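You operate a simulated robot arm through the tools that you are given. There is no shell and no other tool.

You run a simulated robot arm. Do the job below in one go: nothing can be reset, and whatever is moved stays where it is left.

Task
Rack each gauge bolt in the cup of its colour and open the vice.
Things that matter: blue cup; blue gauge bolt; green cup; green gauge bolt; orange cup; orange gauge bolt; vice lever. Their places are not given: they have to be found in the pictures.

Only the result counts: the job must be done as asked and must still hold three seconds after the hand-in. Knocking over, shifting, dropping, spilling or breaking anything else fails it.

Robot
A 7-joint arm with a two-finger parallel gripper, fixed in place. Base frame: the origin is at the foot of the arm, x ahead of it, y to its left, z up. Lengths are in m, angles in rad, forces in N, time in s.
Its first joint turns from -2.897 to 2.897 rad. Payload 4.4 kg.
Tool frame: the origin (TCP) lies between the finger pads and is the grasp point; the fingertips stand 0.023 m ahead of it; z points along the fingers, y is the line along which they close. Largest opening 0.094 m; finger width 0.038, thickness 0.01; the body of the gripper, 0.054 by 0.096 m, starts 0.039 m behind the TCP.
Orientation is that of the tool frame in the base frame, as [roll, pitch, yaw] about the fixed x, y, z axes, in that order (R = Rz(yaw) Ry(pitch) Rx(roll)). With the fingers straight down and closing along the base's y, the tool's x points along the base's -x, its y along +y and its z along -z.

Tools
- The arm moves only by the tool jog_arm. Its argument "steps" is a list of rows, each an object (a shift or turn left out is 0, a gripper value left out holds the last) with "dp": the shift along the base's x, y, z in units of 40 mm (1.0 is 40 mm), a list of three; "angular": the turn, a rotation vector about the base's x, y, z in units of 4 degrees (1.0 is 4 degrees), a list of three. In form: [{"dp": [x, y, z], "angular": [ax, ay, az]}, ...]. A call has 1 to 20 rows; each row shifts and turns the commanded pose from where the row before left it. "grip" is the gripper command, from -1 (fully open) to 1 (shut), values between in proportion, set as the call begins (left out, the last holds). A call with a number of a shift or a turn outside -1 to 1 is refused whole. Rows are played at 5 a second. More than 0.05 m and 0.15 rad between two rows, or a gripper value outside its range, and nothing of the call is played. Where a pose cannot be reached the arm comes as near as it can. A force on the tool above 50 N (or 10 N above the force at the start of the call, whichever is more), or a blocked arm, ends the call early, and 0.2 s more pass. The fingers move at their own pace (about 0.072 m/s each) and stop on an object; they squeeze with about 24 N. The grip force told is the motor's: it shows also when the fingers shut on nothing. Time passes only in rows, and 0.2 s behind the last, so rows that do not move let the fingers close. It gives the time, the measured TCP pose, the force on the tool (base axes), the opening and the grip force at its end, in the units of the frame above (readings bear some noise), with the torque about the TCP (base axes, N m) and any sound that the robot's microphone picked up.
- Cameras (640 x 400 px; columns grow to the right, rows downward): "scene" is fixed at [0.3995, 0.4994, 1.3846]; the picture's right is [-0.34, -0.94, 0.00], its down [-0.75, 0.28, -0.60] and it looks along [0.56, -0.21, -0.80] (base axes); focal length 309 px, centre (320, 200). "wrist" rides on the gripper at [0.086, 0.016, -0.074] in the tool frame; the picture's right is [-0.18, 0.98, 0.00], its down [-0.58, -0.11, -0.81] and it looks along [-0.79, -0.15, 0.59] (tool axes); focal length 243 px, centre (320, 200).
- grab_frame(camera): a new picture of that camera. No time passes.
- probe_pixels(camera, pixels): for up to 12 pixels [column, row] of the newest picture of that camera ("zoom" is the newest enlarged one), the place [x, y, z] in the base frame of the surface seen there, good to about 0.002 m. No time passes.
- zoom(camera, box): a new picture of the part [left, top, right, bottom] of that camera's present view, enlarged. No time passes.
- hand_in(): hands the job in; it is judged then, once.

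Open the gripper and draw the arm clear of the work before you hand the job in, unless the task says otherwise.

The tools are called after "Request:" as a command line: name --argument value ..., lists and objects as JSON in quotes. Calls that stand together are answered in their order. jog_arm: Moves the arm, as the interface text tells. Its arguments: {"type":"object","properties":{"steps":{"type":"array","items":{"type":"object","properties":{"dp":{"type":"array","items":{"type":"number"}},"angular":{"type":"array","items":{"type":"number"}}}}},"grip":{"type":"number"}},"required":["steps"]} The other tools are called the same way: grab_frame (camera) takes a picture; probe_pixels (camera, pixels) gives the place of the surface under pixels of a picture; zoom (camera, box) takes an enlarged picture of a part of a camera's view; hand_in () hands the job in.

At the start:

```text
t: 0.0
tcp_pos: [0.4686, 0.3631, 1.1351]
tool_rot: [-3.14, -0.001, -3.141]
ft_force: [-0.9, 0.6, -1.1]
moment: [0.01, 0.02, -0.01]
finger_gap: 0.0939
gripper_force: 0.0
```

scene: 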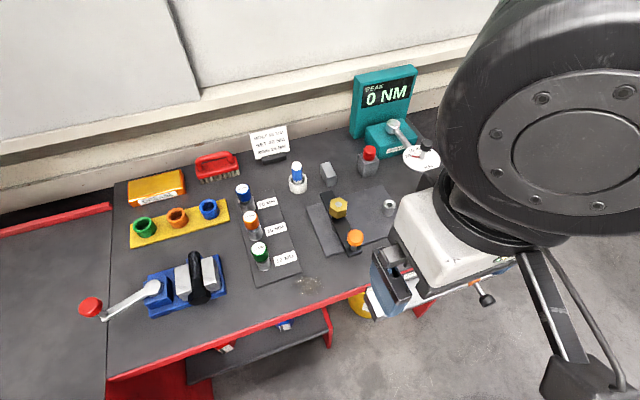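
wrist: 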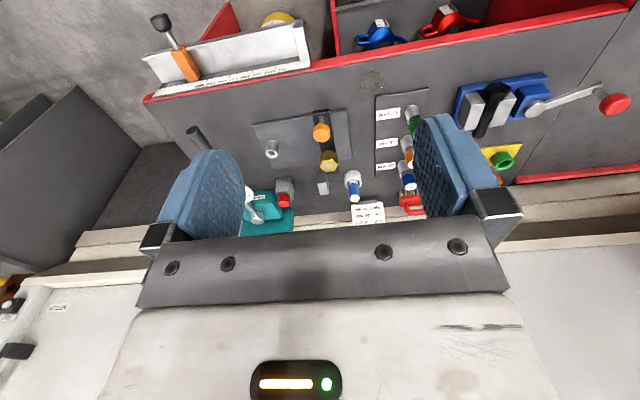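

The scene picture shows the cups at about (145,227), (177,217), (209,208), bolts standing near (243,193), (250,222), (260,253), and the vice at (185,285) with its lever knob at (90,306). I zoom in for detail.

Request:
zoom --camera "scene" --box '[70, 160, 320, 320]'

Request:
zoom --camera "scene" --box '[220, 120, 460, 280]'

```text
2.50 times, centred on (195, 240) of scene
```

zoom: 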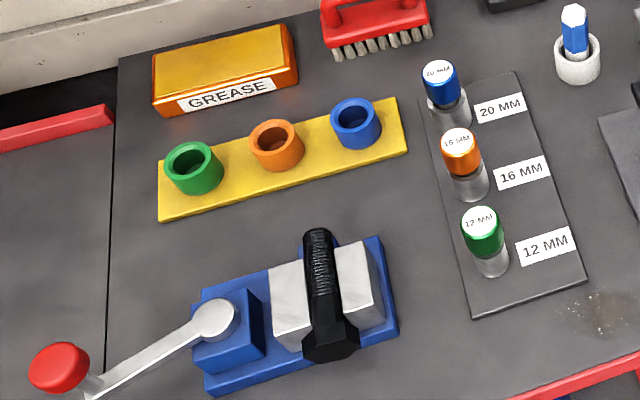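

```text
2.50 times, centred on (340, 200) of scene
```

zoom: 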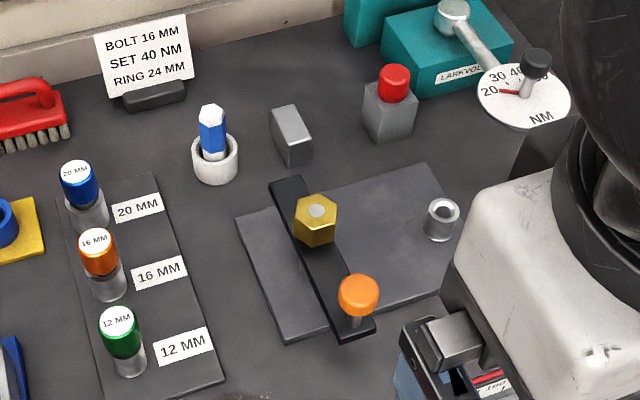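

The three capped pieces labelled 12/16/20 MM look like the gauge bolts; cups sit on the yellow strip. I probe the key places in the last zoom and then the other region.

Request:
probe_pixels --camera "zoom" --pixels '[[77, 170], [92, 215], [95, 237], [108, 285], [119, 318], [130, 362], [213, 118], [215, 165], [316, 210], [358, 290], [180, 340], [150, 330]]'

Request:
probe_pixels --camera "scene" --pixels '[[145, 218], [145, 226], [177, 209], [177, 217], [208, 201], [209, 208], [90, 306], [152, 287], [110, 311], [198, 260], [200, 295], [240, 300]]'

```text
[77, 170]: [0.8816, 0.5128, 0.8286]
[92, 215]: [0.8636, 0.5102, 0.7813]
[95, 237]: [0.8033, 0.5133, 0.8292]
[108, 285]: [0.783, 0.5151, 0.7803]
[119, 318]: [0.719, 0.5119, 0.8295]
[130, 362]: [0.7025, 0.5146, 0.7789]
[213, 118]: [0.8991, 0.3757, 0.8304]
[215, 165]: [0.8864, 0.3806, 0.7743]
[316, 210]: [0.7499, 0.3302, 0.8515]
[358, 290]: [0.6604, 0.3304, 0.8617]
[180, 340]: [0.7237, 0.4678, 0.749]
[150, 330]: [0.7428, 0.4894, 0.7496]
```

```text
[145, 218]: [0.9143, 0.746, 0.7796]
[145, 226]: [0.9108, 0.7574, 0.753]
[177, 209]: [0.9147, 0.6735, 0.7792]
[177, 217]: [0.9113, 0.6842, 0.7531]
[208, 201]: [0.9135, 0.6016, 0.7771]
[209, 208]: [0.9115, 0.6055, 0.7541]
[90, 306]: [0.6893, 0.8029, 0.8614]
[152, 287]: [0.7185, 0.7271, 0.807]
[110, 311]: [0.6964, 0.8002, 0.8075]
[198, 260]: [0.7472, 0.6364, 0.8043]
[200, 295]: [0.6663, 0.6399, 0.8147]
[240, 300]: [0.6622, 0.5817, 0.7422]
```

The pieces sit 0.9 to 1.18 m from the base axis, so reach will be tight. I zoom in on the vice and the bolts to understand the shapes before moving.

Request:
zoom --camera "scene" --box '[70, 240, 240, 346]'

Request:
zoom --camera "scene" --box '[220, 170, 310, 290]'

Request:
zoom --camera "wrist" --box '[300, 0, 640, 220]'

Request:
probe_pixels --camera "scene" --pixels '[[450, 350], [320, 370], [50, 350], [285, 325], [580, 385], [360, 305], [100, 30], [300, 20], [160, 360], [60, 215]]'

```text
3.76 times, centred on (155, 293) of scene
```

zoom: 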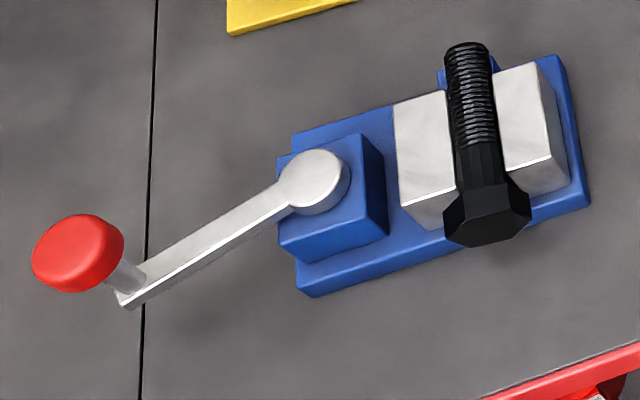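

```text
3.33 times, centred on (265, 230) of scene
```

zoom: 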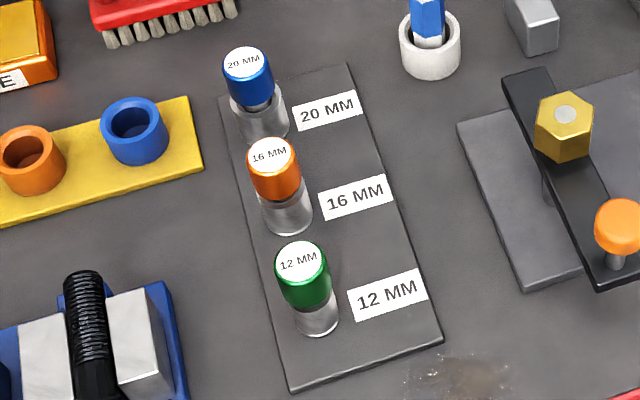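

```text
1.82 times, centred on (470, 110) of wrist
```

zoom: 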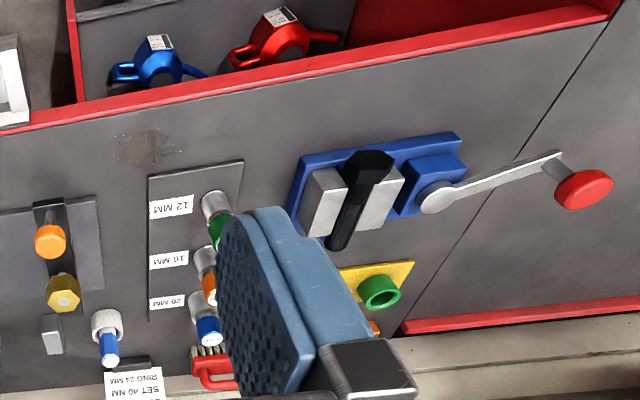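

```text
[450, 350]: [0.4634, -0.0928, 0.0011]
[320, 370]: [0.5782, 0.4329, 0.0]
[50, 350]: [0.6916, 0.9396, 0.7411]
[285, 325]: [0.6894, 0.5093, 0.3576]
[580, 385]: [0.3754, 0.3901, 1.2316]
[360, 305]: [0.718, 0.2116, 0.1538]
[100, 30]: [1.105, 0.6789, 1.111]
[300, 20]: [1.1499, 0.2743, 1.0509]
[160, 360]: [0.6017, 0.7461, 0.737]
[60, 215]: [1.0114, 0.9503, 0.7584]
```

The floor is at z=0 and the table top near 0.742. I move the tool to about (0.55, 0.51, 1.0), well above everything, for a closer wrist look at the bolts.

Request:
jog_arm --steps '[{"dp": [0.5, 0.92, -0.84]}, {"dp": [0.5, 0.92, -0.84]}, {"dp": [0.5, 0.92, -0.84]}, {"dp": [0.5, 0.92, -0.84]}, {}]'

Request:
grab_frame --camera "wrist"

Request:
grab_frame --camera "scene"

```text
refused: row 1 steps farther than a row can; nothing moved
```

```text
taken
```

wrist: 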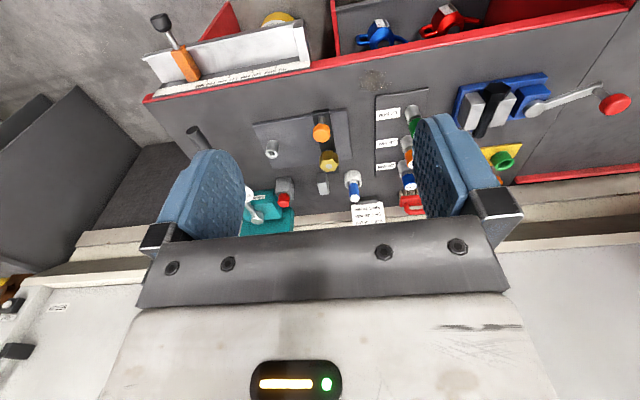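

```text
taken
```

scene: 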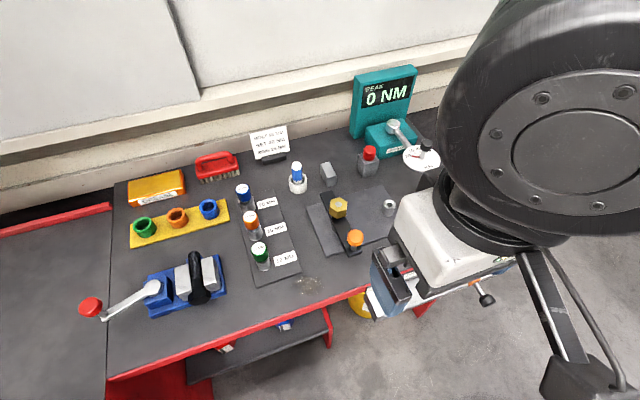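

The row length exceeded 0.05 m; I split the same move into 6 shorter rows.

Request:
jog_arm --steps '[{"dp": [0.34, 0.61, -0.56]}, {"dp": [0.34, 0.61, -0.56]}, {"dp": [0.34, 0.61, -0.56]}, {"dp": [0.34, 0.61, -0.56]}, {"dp": [0.34, 0.61, -0.56]}, {"dp": [0.34, 0.61, -0.56]}, {}]'

Request:
grab_frame --camera "wrist"

Request:
grab_frame --camera "scene"

```text
t: 1.6
tcp_pos: [0.5508, 0.5109, 1.0026]
tool_rot: [3.142, -0.001, -3.141]
ft_force: [-0.9, -0.1, 0.3]
moment: [-0.02, -0.02, 0.02]
finger_gap: 0.0939
gripper_force: 0.1
```

```text
taken
```

wrist: 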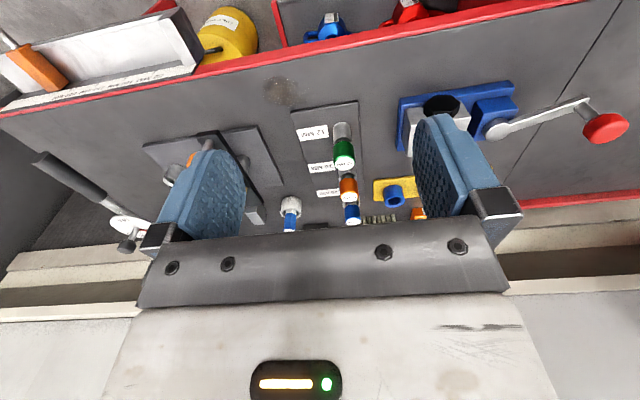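

```text
taken
```

scene: 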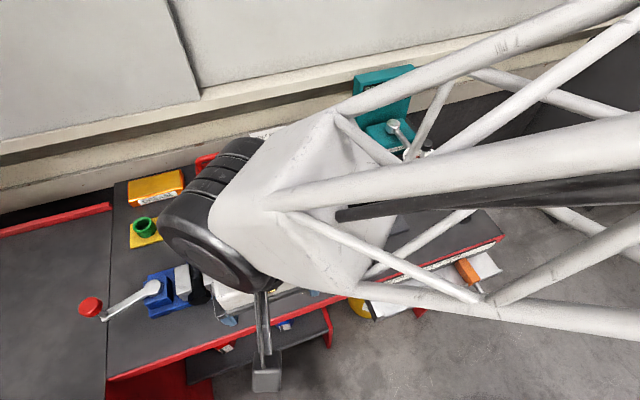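

The tool reached the pose; the green bolt shows at wrist (343,150), orange at (348,187), blue at (352,212). I zoom in on them.

Request:
zoom --camera "wrist" --box '[270, 90, 430, 235]'

Request:
zoom --camera "wrist" --box '[390, 70, 640, 220]'

```text
2.76 times, centred on (350, 162) of wrist
```

zoom: 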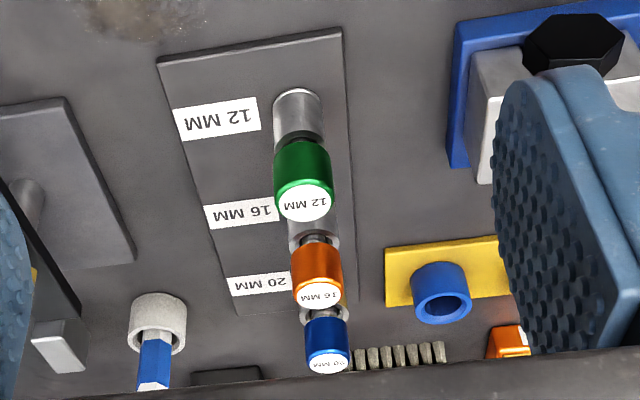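

```text
2.56 times, centred on (515, 145) of wrist
```

zoom: 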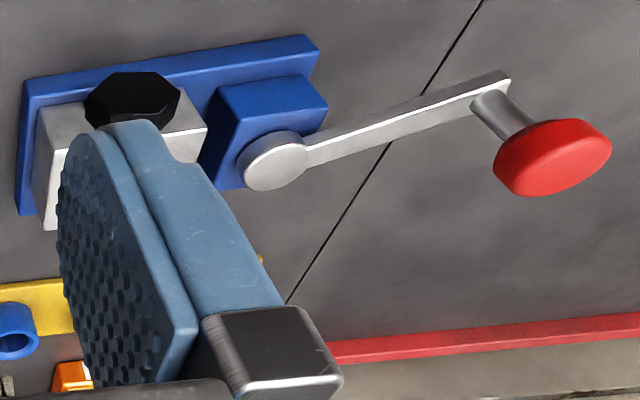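

I lower and advance to about (0.63, 0.50, 0.92), still above all the objects, for a more oblique look at the bolts' bases.

Request:
jog_arm --steps '[{"dp": [0.66, 0, -0.66]}, {"dp": [0.66, 0, -0.66]}, {"dp": [0.66, 0, -0.66]}, {}]'

Request:
zoom --camera "wrist" --box '[220, 60, 480, 240]'

```text
t: 2.6
tcp_pos: [0.631, 0.5122, 0.921]
tool_rot: [-3.141, 0.002, -3.141]
ft_force: [0.1, 0.1, 0.2]
moment: [0.01, 0.02, 0.0]
finger_gap: 0.0941
gripper_force: 0.0
```

```text
2.22 times, centred on (350, 150) of wrist
```

zoom: 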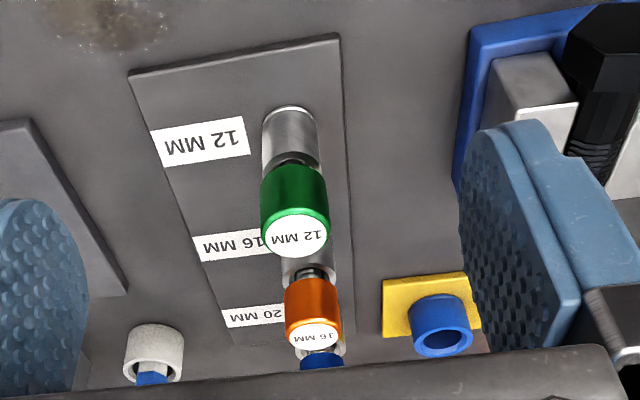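

I zoom tightly on the green and orange bolts to see the neck between cap and sleeve.

Request:
zoom --camera "wrist" --box '[315, 95, 375, 165]'

Request:
zoom --camera "wrist" --box '[325, 160, 375, 225]'

Request:
zoom --camera "wrist" --box '[360, 165, 430, 225]'

```text
5.71 times, centred on (345, 130) of wrist
```

zoom: 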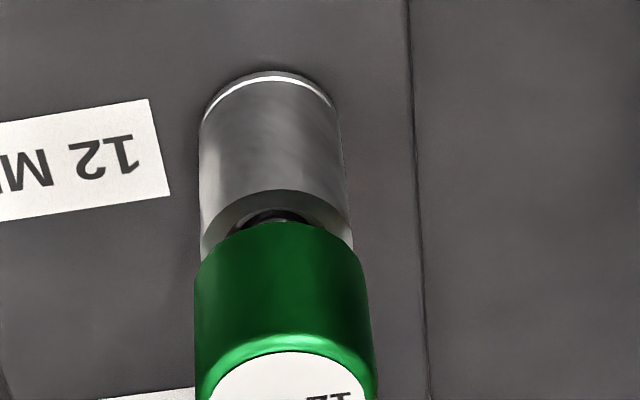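

```text
6.15 times, centred on (350, 192) of wrist
```

zoom: 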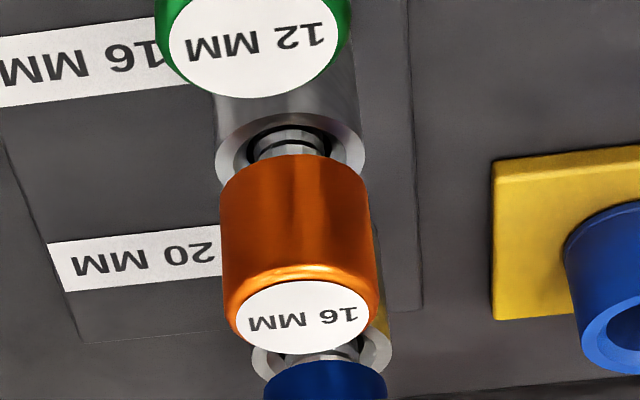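

```text
6.67 times, centred on (395, 195) of wrist
```

zoom: 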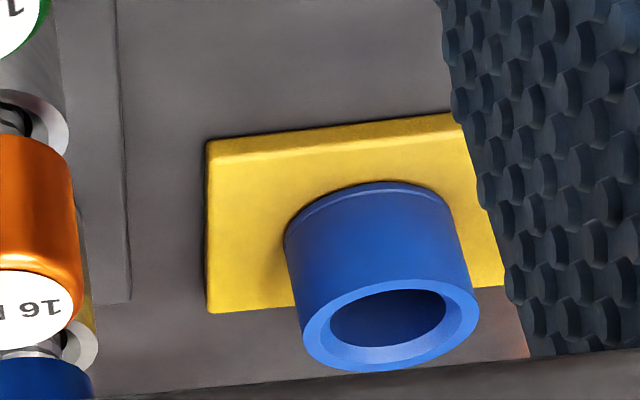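

Each gauge bolt is a coloured cap with a hex shank standing in a grey socket, so I must lift the caps straight out. I zoom on the green cap to probe its centre, diameter and the socket top.

Request:
zoom --camera "wrist" --box '[310, 100, 390, 180]'

```text
5.00 times, centred on (350, 140) of wrist
```

zoom: 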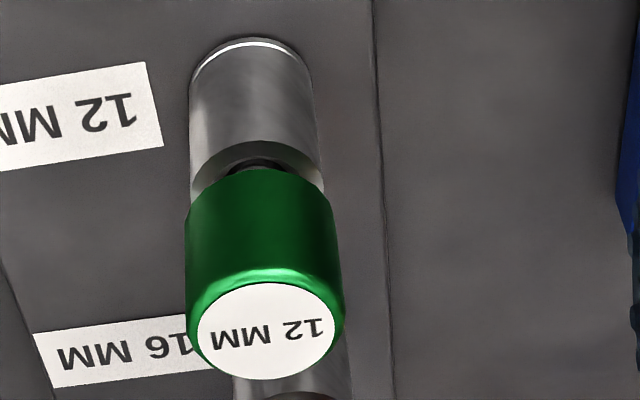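

Request:
probe_pixels --camera "zoom" --pixels '[[267, 331], [202, 331], [332, 331], [267, 286], [267, 376], [262, 180], [262, 260], [258, 150], [258, 168], [255, 50], [195, 90], [305, 90]]'

```text
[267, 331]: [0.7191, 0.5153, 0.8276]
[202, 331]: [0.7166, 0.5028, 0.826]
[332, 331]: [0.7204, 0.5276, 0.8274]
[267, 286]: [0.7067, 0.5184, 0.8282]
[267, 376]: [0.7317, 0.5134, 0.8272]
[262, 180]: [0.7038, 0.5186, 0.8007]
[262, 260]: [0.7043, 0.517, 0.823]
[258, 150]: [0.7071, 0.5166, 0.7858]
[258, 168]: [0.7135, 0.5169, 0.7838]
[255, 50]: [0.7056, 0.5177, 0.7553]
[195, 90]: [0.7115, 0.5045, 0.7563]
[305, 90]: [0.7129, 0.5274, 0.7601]
```

Green cap centre is about (0.719, 0.5155), top z 0.828, cap bottom ~0.797, socket top ~0.785. I move over it at a safe height and check with the wrist camera.

Request:
jog_arm --steps '[{"dp": [0.75, 0.04, 0]}, {"dp": [0.75, 0.04, 0]}, {"dp": [0.7, 0.0, 0]}, {}]'

Request:
grab_frame --camera "wrist"

```text
t: 3.6
tcp_pos: [0.7182, 0.511, 0.9217]
tool_rot: [-3.141, 0.0, -3.142]
ft_force: [-0.4, 0.9, 0.4]
moment: [-0.03, 0.01, -0.01]
finger_gap: 0.0941
gripper_force: 0.0
```

```text
taken
```

wrist: 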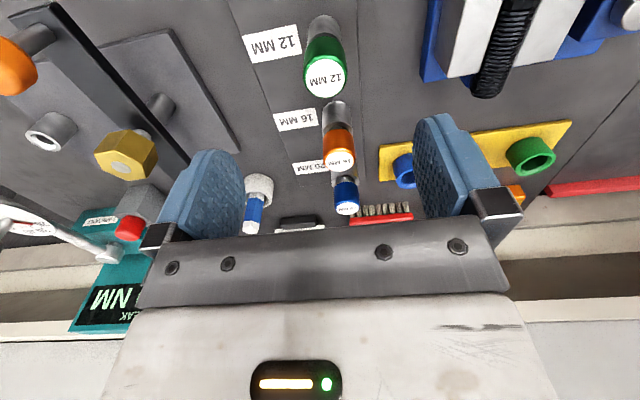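

The green cap top appears at (325,77) against the tool axis prediction (320,79), so a ~3.5 mm shift in +y centres it. I descend with open fingers to TCP z ≈ 0.816.

Request:
jog_arm --steps '[{"dp": [0, 0.09, -0.66]}, {"dp": [0, 0, -0.66]}, {"dp": [0, 0, -0.66]}, {"dp": [0, 0, -0.66]}, {}]' --grip -1

Request:
grab_frame --camera "wrist"

```text
t: 4.8
tcp_pos: [0.7159, 0.5167, 0.8165]
tool_rot: [-3.141, 0.0, -3.141]
ft_force: [0.9, 0.4, 0.1]
moment: [-0.02, -0.01, -0.03]
finger_gap: 0.0938
gripper_force: 0.1
```

```text
taken
```

wrist: 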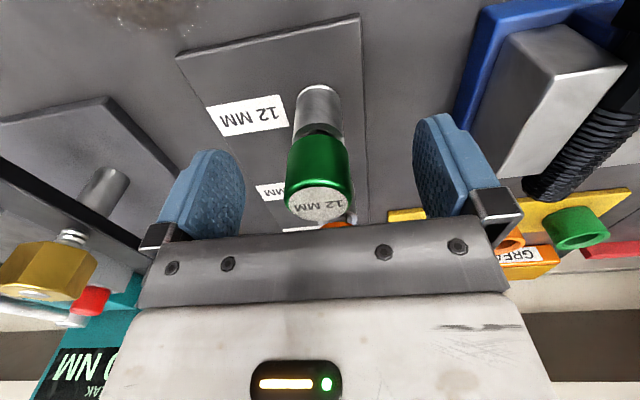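

The green cap sits at column 319 centred between the fingers. I close the gripper and wait.

Request:
jog_arm --steps '[{}, {}, {}, {}, {}]' --grip 1

Request:
grab_frame --camera "wrist"

```text
t: 6.0
tcp_pos: [0.7153, 0.5157, 0.817]
tool_rot: [3.141, 0.0, -3.141]
ft_force: [1.0, -0.6, 1.2]
moment: [0.01, -0.01, -0.01]
finger_gap: 0.0313
gripper_force: 23.7
```

```text
taken
```

wrist: 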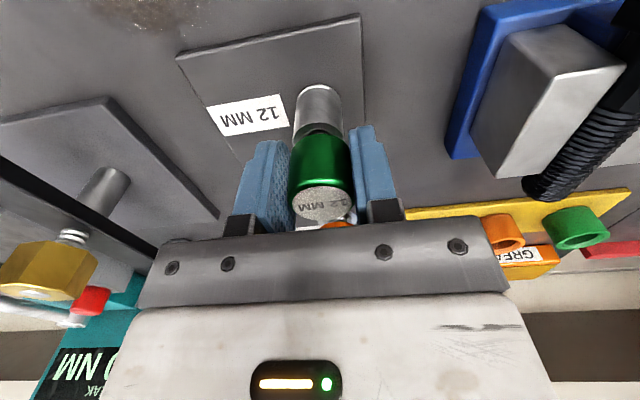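

Gripped with a 0.0313 m gap and 24 N. I lift straight up about 0.1 m slowly and look at whether the socket stays.

Request:
jog_arm --steps '[{"dp": [0, 0, 0.4]}, {"dp": [0, 0, 0.4]}, {"dp": [0, 0, 0.4]}, {"dp": [0, 0, 0.4]}, {"dp": [0, 0, 0.5]}, {"dp": [0, 0, 0.5]}, {}]'

Request:
grab_frame --camera "wrist"

```text
t: 7.6
tcp_pos: [0.7167, 0.5171, 0.9231]
tool_rot: [-3.141, 0.001, -3.141]
ft_force: [-0.2, -0.2, -2.4]
moment: [0.01, -0.01, -0.01]
finger_gap: 0.0308
gripper_force: 24.0
```

```text
taken
```

wrist: 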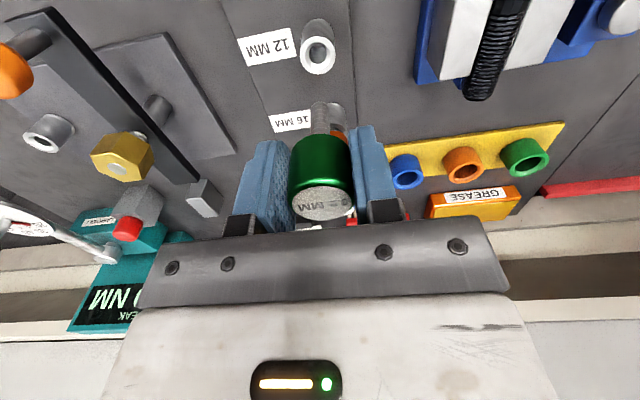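

The socket stayed and the bolt came out. The cups are now clear at (405,172), (463,163), (524,156); I zoom and probe them, and view the shank.

Request:
zoom --camera "wrist" --box '[380, 110, 580, 220]'

Request:
probe_pixels --camera "zoom" --pixels '[[79, 210], [262, 185], [462, 150]]'

Request:
zoom --camera "wrist" --box '[280, 90, 370, 150]'

```text
3.20 times, centred on (480, 165) of wrist
```

zoom: 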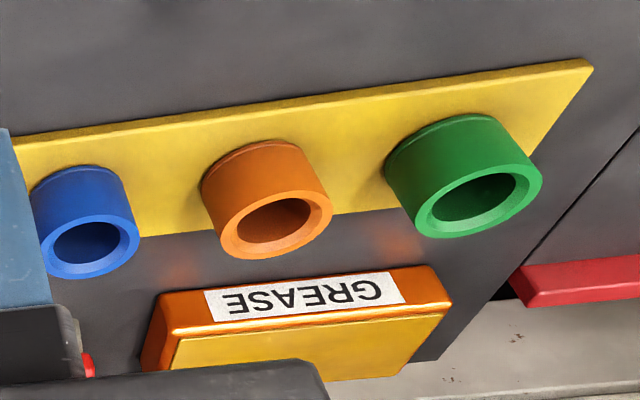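

```text
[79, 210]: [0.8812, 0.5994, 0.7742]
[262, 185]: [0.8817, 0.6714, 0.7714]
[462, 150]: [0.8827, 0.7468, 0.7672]
```

```text
6.67 times, centred on (325, 120) of wrist
```

zoom: 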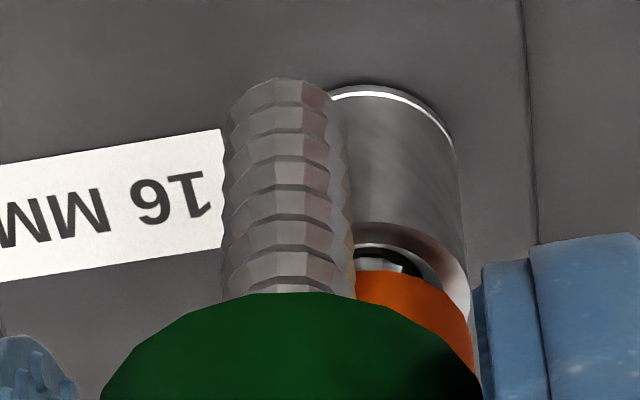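

The shank is threaded; I probe its tip and root in this zoom to get its length and width.

Request:
probe_pixels --camera "zoom" --pixels '[[275, 92], [275, 120], [278, 280], [235, 180], [338, 180], [275, 180]]'

Request:
zoom --camera "wrist" --box '[385, 125, 555, 195]'

```text
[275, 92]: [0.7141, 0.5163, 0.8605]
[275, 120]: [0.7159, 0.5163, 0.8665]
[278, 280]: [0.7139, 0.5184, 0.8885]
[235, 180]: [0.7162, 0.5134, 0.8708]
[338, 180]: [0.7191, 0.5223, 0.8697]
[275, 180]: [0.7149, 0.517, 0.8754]
```

```text
3.76 times, centred on (470, 160) of wrist
```

zoom: 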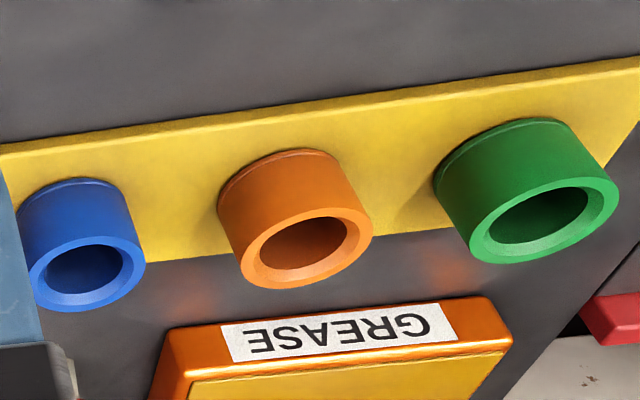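

I probe rim points on each cup to fit their centres and heights.

Request:
probe_pixels --camera "zoom" --pixels '[[481, 240], [603, 200], [520, 253], [575, 183], [250, 268], [363, 235], [290, 280], [325, 214], [38, 285], [135, 265], [80, 300], [95, 242]]'

Request:
probe_pixels --camera "wrist" --pixels '[[524, 160], [463, 168], [405, 178], [430, 150], [490, 140], [540, 134], [560, 125], [390, 150]]'

```text
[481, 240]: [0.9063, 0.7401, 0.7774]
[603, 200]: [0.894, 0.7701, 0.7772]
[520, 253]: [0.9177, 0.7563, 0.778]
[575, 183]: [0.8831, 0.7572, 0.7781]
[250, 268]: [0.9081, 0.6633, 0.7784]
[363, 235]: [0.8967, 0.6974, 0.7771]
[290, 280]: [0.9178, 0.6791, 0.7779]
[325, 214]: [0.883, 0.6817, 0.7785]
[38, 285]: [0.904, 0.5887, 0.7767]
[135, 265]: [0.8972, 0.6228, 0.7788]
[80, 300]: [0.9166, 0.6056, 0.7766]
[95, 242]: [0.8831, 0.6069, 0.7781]
```

```text
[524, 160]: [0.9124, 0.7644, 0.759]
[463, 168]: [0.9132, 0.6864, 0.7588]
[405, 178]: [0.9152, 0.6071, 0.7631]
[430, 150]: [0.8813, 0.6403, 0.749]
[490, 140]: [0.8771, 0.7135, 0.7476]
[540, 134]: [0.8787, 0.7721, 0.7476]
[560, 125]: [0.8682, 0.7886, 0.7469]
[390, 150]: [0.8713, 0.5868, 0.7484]
```

Cup centres fit to x≈0.900, y≈0.605 (blue), 0.680 (orange), 0.755 (green), rim z 0.778; the bolt tip hangs ~0.063 below the TCP. I move halfway toward the green cup at height 0.94 and check the reach.

Request:
jog_arm --steps '[{"dp": [0.52, 0.71, 0.12]}, {"dp": [0.52, 0.71, 0.12]}, {"dp": [0.52, 0.71, 0.12]}, {"dp": [0.52, 0.71, 0.12]}, {}]'

```text
t: 8.8
tcp_pos: [0.8012, 0.6316, 0.941]
tool_rot: [-3.141, 0.0, -3.14]
ft_force: [0.7, -0.2, -2.6]
moment: [0.02, -0.03, 0.03]
finger_gap: 0.0308
gripper_force: 23.7
```

The arm follows exactly at radius 1.02 m. I continue toward the green cup in smaller steps.

Request:
jog_arm --steps '[{"dp": [0.42, 0.52, 0]}, {"dp": [0.42, 0.52, 0]}, {"dp": [0.42, 0.52, 0]}, {}]'

```text
t: 9.8
tcp_pos: [0.8515, 0.6921, 0.9406]
tool_rot: [3.141, -0.001, -3.141]
ft_force: [-0.4, 1.3, -2.0]
moment: [0.01, -0.01, 0.01]
finger_gap: 0.0306
gripper_force: 23.6
```

Request:
jog_arm --steps '[{"dp": [0.4, 0.53, 0]}, {"dp": [0.4, 0.53, 0]}, {"dp": [0.41, 0.53, 0]}, {}]'

Request:
grab_frame --camera "wrist"

Request:
grab_frame --camera "scene"

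```text
t: 10.8
tcp_pos: [0.9005, 0.7574, 0.9388]
tool_rot: [-3.14, -0.001, -3.141]
ft_force: [-0.3, -0.8, -1.0]
moment: [0.01, -0.03, 0.0]
finger_gap: 0.031
gripper_force: 24.1
```

```text
taken
```

wrist: 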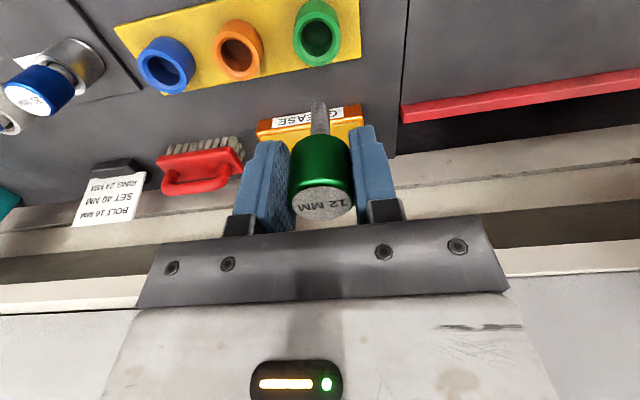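

```text
taken
```

scene: 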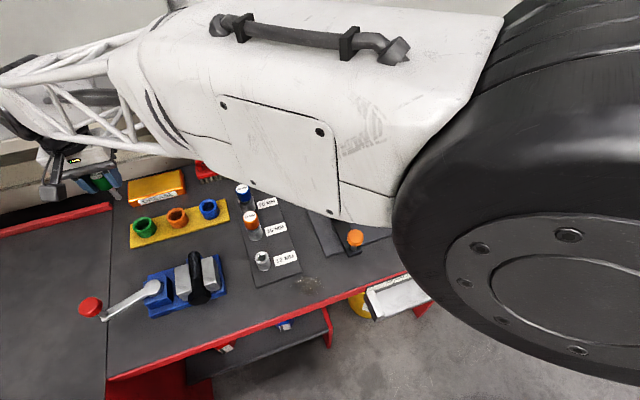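

Reach holds at the green cup: TCP reads (0.9005, 0.7574). I zoom on the cup in the wrist view to check the alignment before lowering.

Request:
zoom --camera "wrist" --box '[270, 0, 370, 140]'

Request:
probe_pixels --camera "wrist" --pixels '[[296, 38], [341, 35], [318, 16], [320, 62], [318, 105], [320, 130]]'

```text
2.86 times, centred on (320, 70) of wrist
```

zoom: 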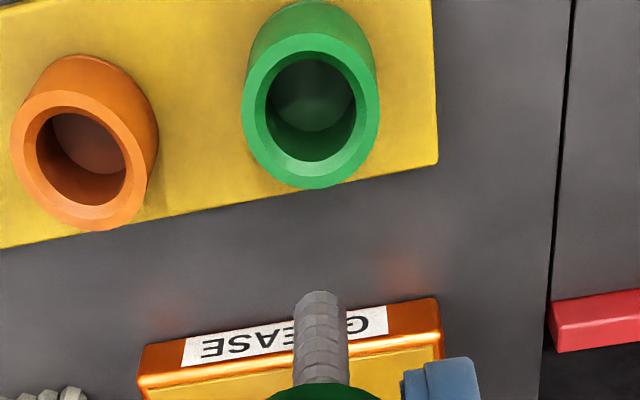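

```text
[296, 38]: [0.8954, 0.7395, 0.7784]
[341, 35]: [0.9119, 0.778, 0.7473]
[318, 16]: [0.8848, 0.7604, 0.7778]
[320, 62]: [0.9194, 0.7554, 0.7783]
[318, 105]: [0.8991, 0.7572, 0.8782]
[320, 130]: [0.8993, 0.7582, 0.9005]
```

The cup centre appears ~2.5 mm to −y of the tool axis, and the shank hangs ~4 mm ahead (+x) of the TCP, so I correct by (−4 mm, −2.4 mm) and lower to just above the rim.

Request:
jog_arm --steps '[{"dp": [-0.1, -0.06, 0]}, {"dp": [0, 0, -0.6]}, {"dp": [0, 0, -0.6]}, {"dp": [0, 0, -0.6]}, {"dp": [0, 0, -0.2]}, {}]'

Request:
zoom --camera "wrist" --box '[260, 0, 380, 150]'

```text
t: 12.2
tcp_pos: [0.8965, 0.7538, 0.8598]
tool_rot: [-3.141, 0.0, -3.141]
ft_force: [0.2, -0.8, -1.8]
moment: [0.04, -0.03, 0.0]
finger_gap: 0.0312
gripper_force: 24.3
```

```text
2.67 times, centred on (320, 75) of wrist
```

zoom: 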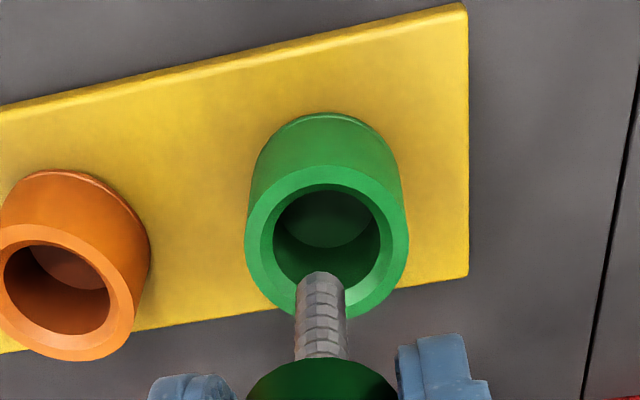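

The tip lines up inside the green cup with ~2 mm residuals; I nudge and lower into the cup to TCP z ≈ 0.820, just above expected floor contact.

Request:
jog_arm --steps '[{"dp": [-0.04, 0.03, 0]}, {"dp": [0, 0, -0.4]}, {"dp": [0, 0, -0.3]}, {"dp": [0, 0, -0.3]}, {}]'

Request:
zoom --camera "wrist" --box '[240, 50, 400, 230]'

```text
t: 13.4
tcp_pos: [0.8925, 0.755, 0.8216]
tool_rot: [3.141, 0.0, -3.141]
ft_force: [-0.2, -0.4, -2.1]
moment: [-0.02, 0.01, -0.01]
finger_gap: 0.0311
gripper_force: 23.8
```

```text
2.22 times, centred on (320, 140) of wrist
```

zoom: 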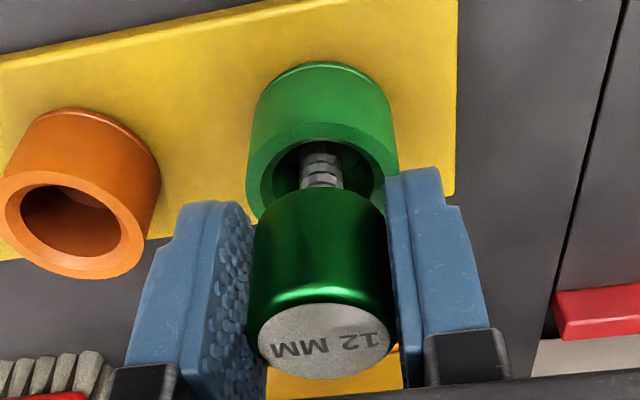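

The shank is inside the cup without contact. I step down a few mm at a time watching the vertical force.

Request:
jog_arm --steps '[{"dp": [0, 0, -0.05]}, {"dp": [0, 0, -0.05]}, {}]'

```text
t: 14.2
tcp_pos: [0.8935, 0.7547, 0.8159]
tool_rot: [3.14, 0.003, -3.141]
ft_force: [-1.3, -2.4, 8.1]
moment: [-0.06, 0.04, 0.01]
finger_gap: 0.031
gripper_force: 24.2
```

The floor contact shows (Fz ≈ +8 N). I back off ~1 mm and open the gripper only partway (gap ≈ 0.05).

Request:
jog_arm --steps '[{"dp": [0, 0, 0.03]}, {}]'

Request:
jog_arm --steps '[{}, {}, {}]' --grip -0.05

Request:
zoom --camera "wrist" --box '[240, 50, 400, 230]'

```text
t: 14.8
tcp_pos: [0.8924, 0.7546, 0.817]
tool_rot: [-3.141, 0.001, -3.14]
ft_force: [0.3, 0.4, -0.8]
moment: [-0.01, 0.02, 0.01]
finger_gap: 0.0309
gripper_force: 23.6
```

```text
t: 15.6
tcp_pos: [0.8931, 0.7556, 0.8181]
tool_rot: [3.142, 0.0, 3.141]
ft_force: [-0.1, 0.2, 0.6]
moment: [0.01, 0.04, -0.02]
finger_gap: 0.0493
gripper_force: 0.0
```

```text
2.22 times, centred on (320, 140) of wrist
```

zoom: 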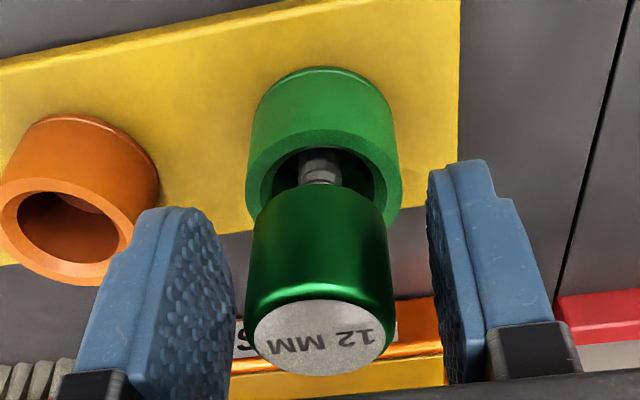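

The green bolt stands upright in its cup. I rise straight up to z ≈ 0.95.

Request:
jog_arm --steps '[{"dp": [0, 0, 0.3]}, {"dp": [0, 0, 0.6]}, {"dp": [0, 0, 0.8]}, {"dp": [0, 0, 0.8]}, {"dp": [0, 0, 0.8]}, {}]'

Request:
grab_frame --camera "wrist"

Request:
grab_frame --camera "scene"

```text
t: 17.0
tcp_pos: [0.8925, 0.7547, 0.9504]
tool_rot: [-3.141, -0.001, 3.142]
ft_force: [0.4, 0.6, -0.7]
moment: [-0.06, 0.01, 0.0]
finger_gap: 0.0493
gripper_force: 0.1
```

```text
taken
```

wrist: 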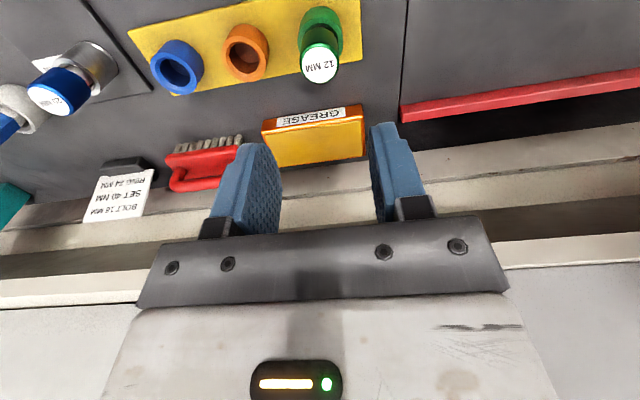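

```text
taken
```

scene: 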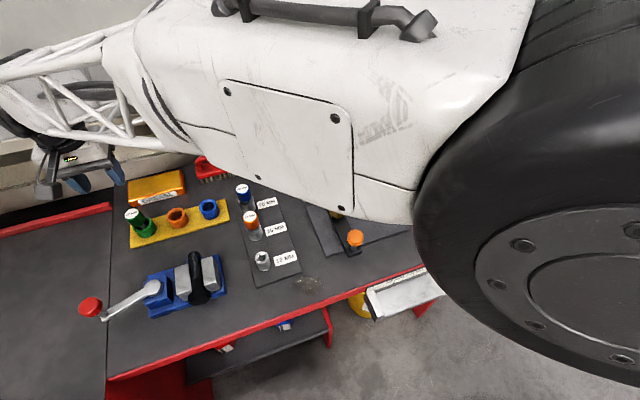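

The green bolt is racked. I move at z ≈ 0.95 to above the orange bolt near (0.80, 0.514).

Request:
jog_arm --steps '[{"dp": [-0.33, -0.86, 0]}, {"dp": [-0.33, -0.86, 0]}, {"dp": [-0.33, -0.86, 0]}, {"dp": [-0.33, -0.86, 0]}, {"dp": [-0.33, -0.86, 0]}, {"dp": [-0.33, -0.86, 0]}, {"dp": [-0.33, -0.86, -0.4]}, {}]' --grip -0.7

Request:
grab_frame --camera "wrist"

Request:
zoom --camera "wrist" --box '[270, 30, 390, 180]'

```text
t: 18.8
tcp_pos: [0.8035, 0.5137, 0.9314]
tool_rot: [-3.141, -0.001, 3.141]
ft_force: [-0.7, 0.0, -0.1]
moment: [0.02, 0.03, 0.03]
finger_gap: 0.0799
gripper_force: 0.0
```

```text
taken
```

wrist: 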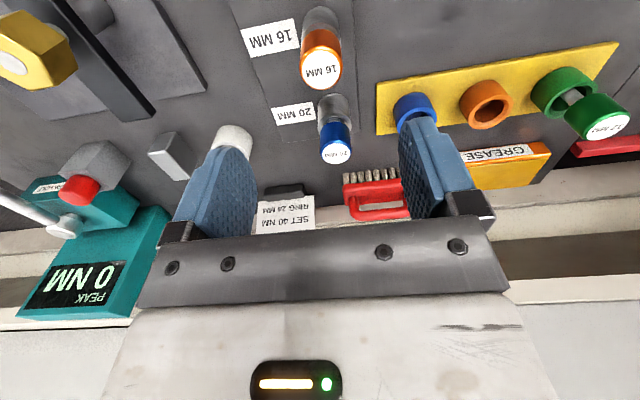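

```text
2.67 times, centred on (330, 105) of wrist
```

zoom: 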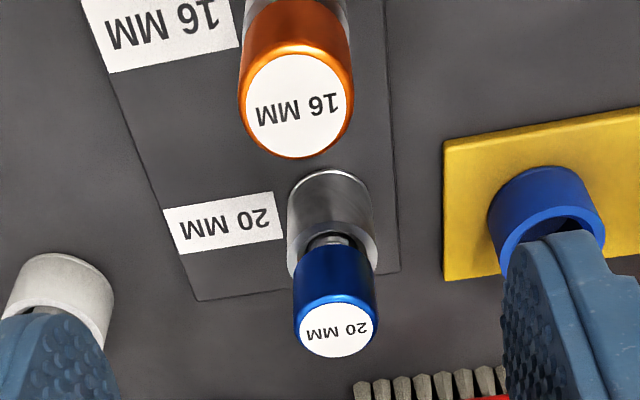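

The orange cap centre is at (322,69) versus axis (320,72): about +1.5 mm in y. I nudge and descend to TCP z ≈ 0.817.

Request:
jog_arm --steps '[{"dp": [0, 0.04, -0.7]}, {"dp": [0, 0, -0.7]}, {"dp": [0, 0, -0.7]}, {"dp": [0, 0, -0.6]}, {"dp": [0, 0, -0.15]}, {}]'

Request:
grab_frame --camera "wrist"

```text
t: 20.2
tcp_pos: [0.7989, 0.516, 0.818]
tool_rot: [-3.141, 0.0, -3.141]
ft_force: [-0.3, -0.5, -0.5]
moment: [-0.02, -0.01, 0.0]
finger_gap: 0.0799
gripper_force: 0.0
```

```text
taken
```

wrist: 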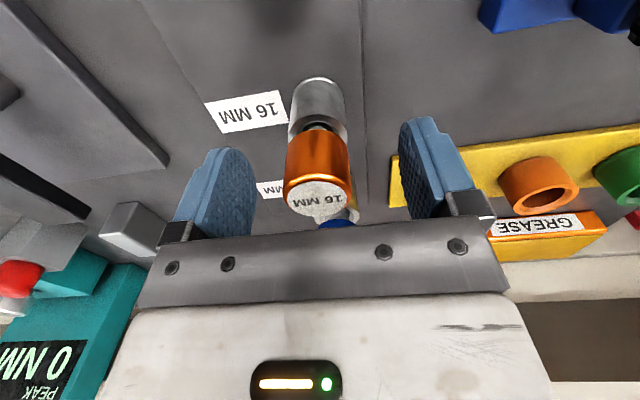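

The orange cap at (319,200) is centred between the fingers. I close and lift straight up.

Request:
jog_arm --steps '[{}, {}, {}, {}, {}]' --grip 1

Request:
jog_arm --steps '[{"dp": [0, 0, 0.4]}, {"dp": [0, 0, 0.4]}, {"dp": [0, 0, 0.4]}, {"dp": [0, 0, 0.4]}, {"dp": [0, 0, 0.6]}, {"dp": [0, 0, 0.8]}, {}]'

Request:
grab_frame --camera "wrist"

Request:
zoom --camera "wrist" --box '[270, 50, 370, 220]'

```text
t: 21.4
tcp_pos: [0.8009, 0.5166, 0.8186]
tool_rot: [3.141, -0.001, 3.14]
ft_force: [0.2, -1.6, 1.2]
moment: [-0.06, 0.01, 0.02]
finger_gap: 0.0311
gripper_force: 24.3
```

```text
t: 23.0
tcp_pos: [0.8022, 0.5164, 0.9388]
tool_rot: [3.14, -0.001, -3.14]
ft_force: [-0.6, 0.4, -2.1]
moment: [0.02, 0.0, 0.01]
finger_gap: 0.031
gripper_force: 24.2
```

```text
taken
```

wrist: 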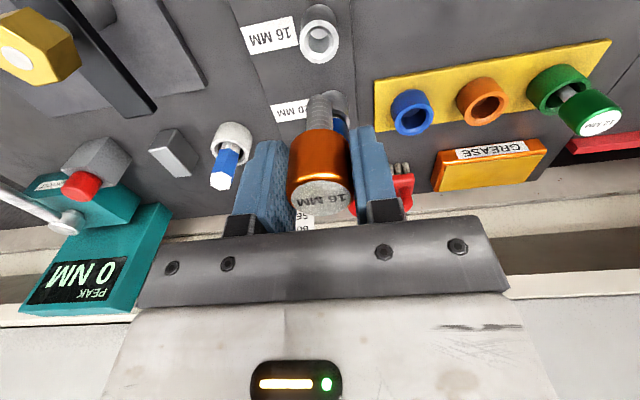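

```text
2.35 times, centred on (320, 135) of wrist
```

zoom: 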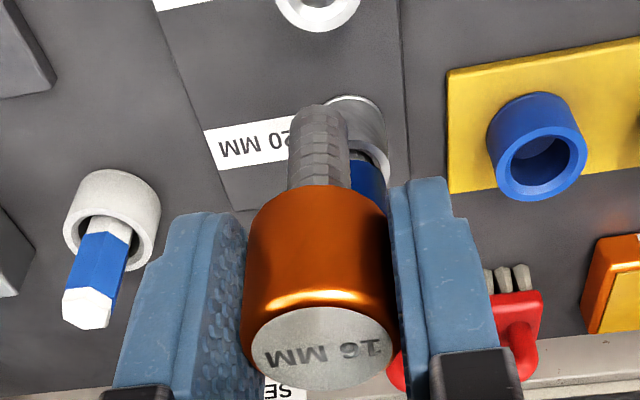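

The orange bolt is out and its socket stayed. I probe the shank offset, and the green bolt's cap centre and cup rim to confirm it stands upright.

Request:
probe_pixels --camera "zoom" --pixels '[[318, 112], [318, 150], [318, 178], [293, 150], [345, 150]]'

Request:
zoom --camera "wrist" --box '[510, 50, 640, 150]'

```text
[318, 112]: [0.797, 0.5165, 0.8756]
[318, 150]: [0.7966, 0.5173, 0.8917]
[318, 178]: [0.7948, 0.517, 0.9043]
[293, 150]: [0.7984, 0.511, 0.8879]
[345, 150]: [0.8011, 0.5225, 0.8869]
```

```text
4.00 times, centred on (575, 100) of wrist
```

zoom: 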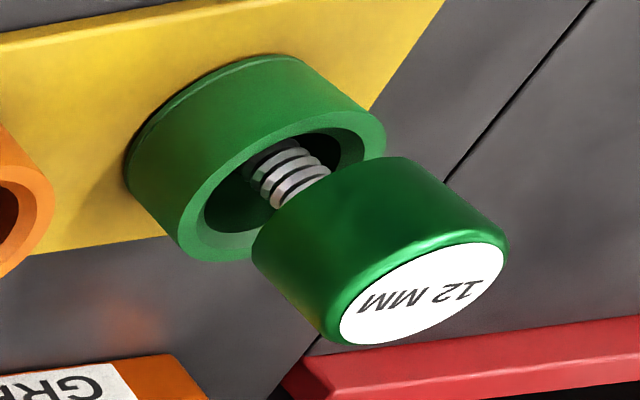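

Request:
probe_pixels --camera "zoom" --pixels '[[424, 294], [355, 320], [490, 265], [445, 250], [400, 335], [190, 240], [370, 140], [230, 165], [220, 250], [300, 180]]'

```text
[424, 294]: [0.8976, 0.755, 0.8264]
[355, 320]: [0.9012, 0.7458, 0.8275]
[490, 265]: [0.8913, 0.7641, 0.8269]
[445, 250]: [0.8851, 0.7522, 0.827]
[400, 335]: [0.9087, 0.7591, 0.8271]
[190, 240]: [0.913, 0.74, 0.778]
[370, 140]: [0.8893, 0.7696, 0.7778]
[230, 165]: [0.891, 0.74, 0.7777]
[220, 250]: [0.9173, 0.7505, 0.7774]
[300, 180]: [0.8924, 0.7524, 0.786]
```

The green bolt's top is level at z 0.827, so it stands upright. I carry the orange bolt to above the orange cup at (0.898, 0.680).

Request:
jog_arm --steps '[{"dp": [0.48, 0.818, 0]}, {"dp": [0.48, 0.818, 0]}, {"dp": [0.48, 0.818, 0]}, {"dp": [0.48, 0.818, 0]}, {"dp": [0.48, 0.818, 0]}, {}]'

Request:
zoom --camera "wrist" --box '[260, 0, 380, 150]'

```text
t: 24.4
tcp_pos: [0.8953, 0.6755, 0.9361]
tool_rot: [3.141, 0.0, -3.141]
ft_force: [-0.7, -0.8, -2.4]
moment: [0.01, 0.01, -0.02]
finger_gap: 0.0314
gripper_force: 24.3
```

```text
2.67 times, centred on (320, 75) of wrist
```

zoom: 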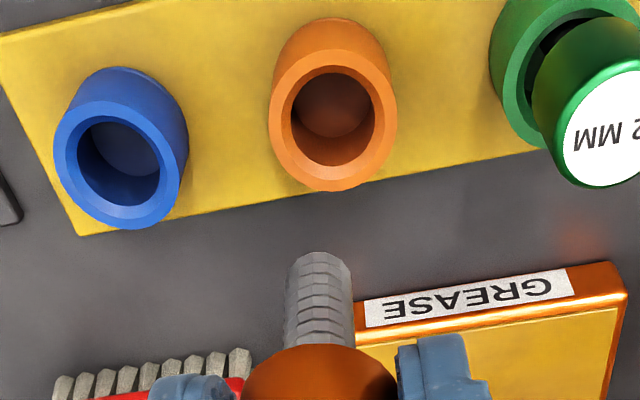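

The cup appears ~4 mm to +y of the bolt and the reading agrees (y 0.6755). I let the arm settle one row and reread before correcting.

Request:
jog_arm --steps '[{}, {}]'

```text
t: 25.0
tcp_pos: [0.8956, 0.6761, 0.9352]
tool_rot: [-3.141, 0.001, -3.141]
ft_force: [0.0, -0.2, -2.4]
moment: [0.0, 0.01, 0.01]
finger_gap: 0.031
gripper_force: 24.0
```

I correct by +4.2 mm in y and +1.5 mm in x, then lower to just above the rim and look again.

Request:
jog_arm --steps '[{"dp": [0.04, 0.105, 0]}, {"dp": [0, 0, -0.6]}, {"dp": [0, 0, -0.6]}, {"dp": [0, 0, -0.6]}, {"dp": [0, 0, -0.1]}, {}]'

Request:
zoom --camera "wrist" --box '[260, 0, 380, 150]'

```text
t: 26.4
tcp_pos: [0.898, 0.6838, 0.8608]
tool_rot: [-3.141, -0.001, 3.14]
ft_force: [0.7, 0.3, -1.3]
moment: [0.01, -0.01, -0.01]
finger_gap: 0.031
gripper_force: 24.0
```

```text
2.67 times, centred on (320, 75) of wrist
```

zoom: 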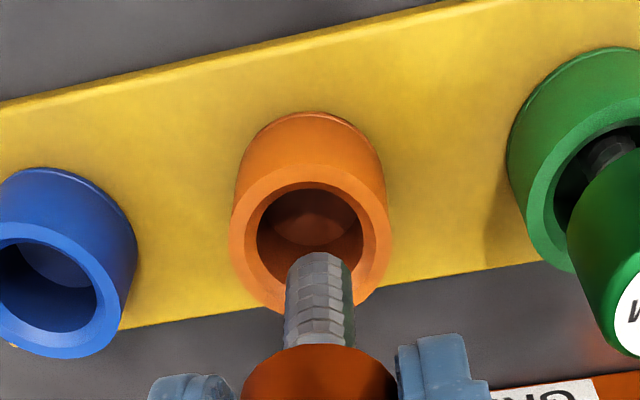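

I overshot slightly in y (cup at zoom col 310, shank 319). I probe the shank and rim in this picture to correct precisely.

Request:
probe_pixels --camera "zoom" --pixels '[[319, 262], [319, 300], [319, 335], [242, 240], [380, 240], [310, 175], [260, 295], [362, 295], [255, 195], [366, 195]]'

```text
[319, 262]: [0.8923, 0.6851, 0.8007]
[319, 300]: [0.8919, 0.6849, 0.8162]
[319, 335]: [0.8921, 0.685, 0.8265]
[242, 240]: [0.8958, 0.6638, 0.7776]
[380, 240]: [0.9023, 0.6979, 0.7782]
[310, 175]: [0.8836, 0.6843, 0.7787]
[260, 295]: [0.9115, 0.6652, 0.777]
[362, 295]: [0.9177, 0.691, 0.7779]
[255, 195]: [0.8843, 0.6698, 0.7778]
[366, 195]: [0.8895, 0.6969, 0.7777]
```

Rim fit gives centre (0.901, 0.6805); the shank is at about (0.8995, 0.684). I shift (+1.5, −3) mm and lower into the cup.

Request:
jog_arm --steps '[{"dp": [0.04, -0.075, 0]}, {}, {"dp": [0, 0, -0.4]}, {"dp": [0, 0, -0.3]}, {"dp": [0, 0, -0.25]}, {}]'

Request:
zoom --camera "wrist" --box '[240, 50, 400, 230]'

```text
t: 27.8
tcp_pos: [0.9017, 0.6808, 0.824]
tool_rot: [3.141, 0.002, 3.141]
ft_force: [0.9, 0.5, -1.8]
moment: [0.02, 0.02, 0.03]
finger_gap: 0.0311
gripper_force: 24.0
```

```text
2.22 times, centred on (320, 140) of wrist
```

zoom: 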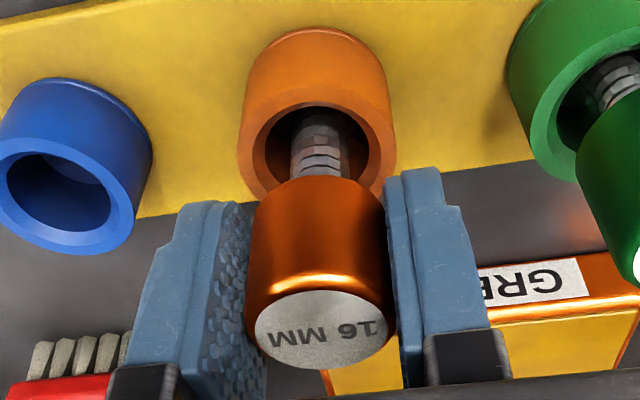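

The shank is in the orange cup, well centred. I lower gently to contact.

Request:
jog_arm --steps '[{"dp": [0, 0, -0.06]}, {"dp": [0, 0, -0.05]}, {"dp": [0, 0, -0.04]}, {}]'

```text
t: 28.8
tcp_pos: [0.9003, 0.681, 0.819]
tool_rot: [3.139, -0.001, -3.141]
ft_force: [0.2, 0.5, -2.3]
moment: [0.03, -0.02, -0.02]
finger_gap: 0.0311
gripper_force: 24.4
```

Request:
jog_arm --steps '[{"dp": [0, 0, -0.04]}, {}]'

```text
t: 29.4
tcp_pos: [0.9007, 0.6816, 0.8182]
tool_rot: [3.14, 0.002, 3.141]
ft_force: [-3.9, -0.8, 13.3]
moment: [0.03, 0.23, 0.01]
finger_gap: 0.031
gripper_force: 24.3
```

Contact felt (Fz ≈ +13 N). I back off about 1 mm and release partway.

Request:
jog_arm --steps '[{"dp": [0, 0, 0.025]}, {}]'

Request:
jog_arm --steps '[{}, {}, {}]' --grip -0.05

Request:
zoom --camera "wrist" --box '[240, 50, 400, 230]'

```text
t: 30.0
tcp_pos: [0.9, 0.6806, 0.8171]
tool_rot: [3.141, 0.0, 3.141]
ft_force: [0.2, 2.4, 5.7]
moment: [0.17, -0.07, -0.02]
finger_gap: 0.0311
gripper_force: 23.8
```

```text
t: 30.8
tcp_pos: [0.9009, 0.6804, 0.8184]
tool_rot: [3.14, -0.001, -3.141]
ft_force: [0.2, -0.5, -0.6]
moment: [-0.03, 0.03, 0.0]
finger_gap: 0.0495
gripper_force: 0.0
```

```text
2.22 times, centred on (320, 140) of wrist
```

zoom: 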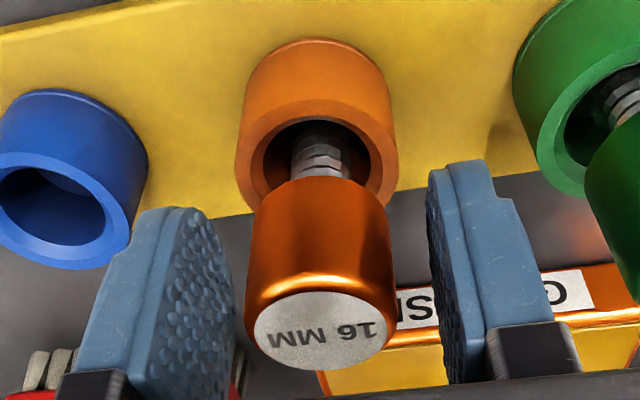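

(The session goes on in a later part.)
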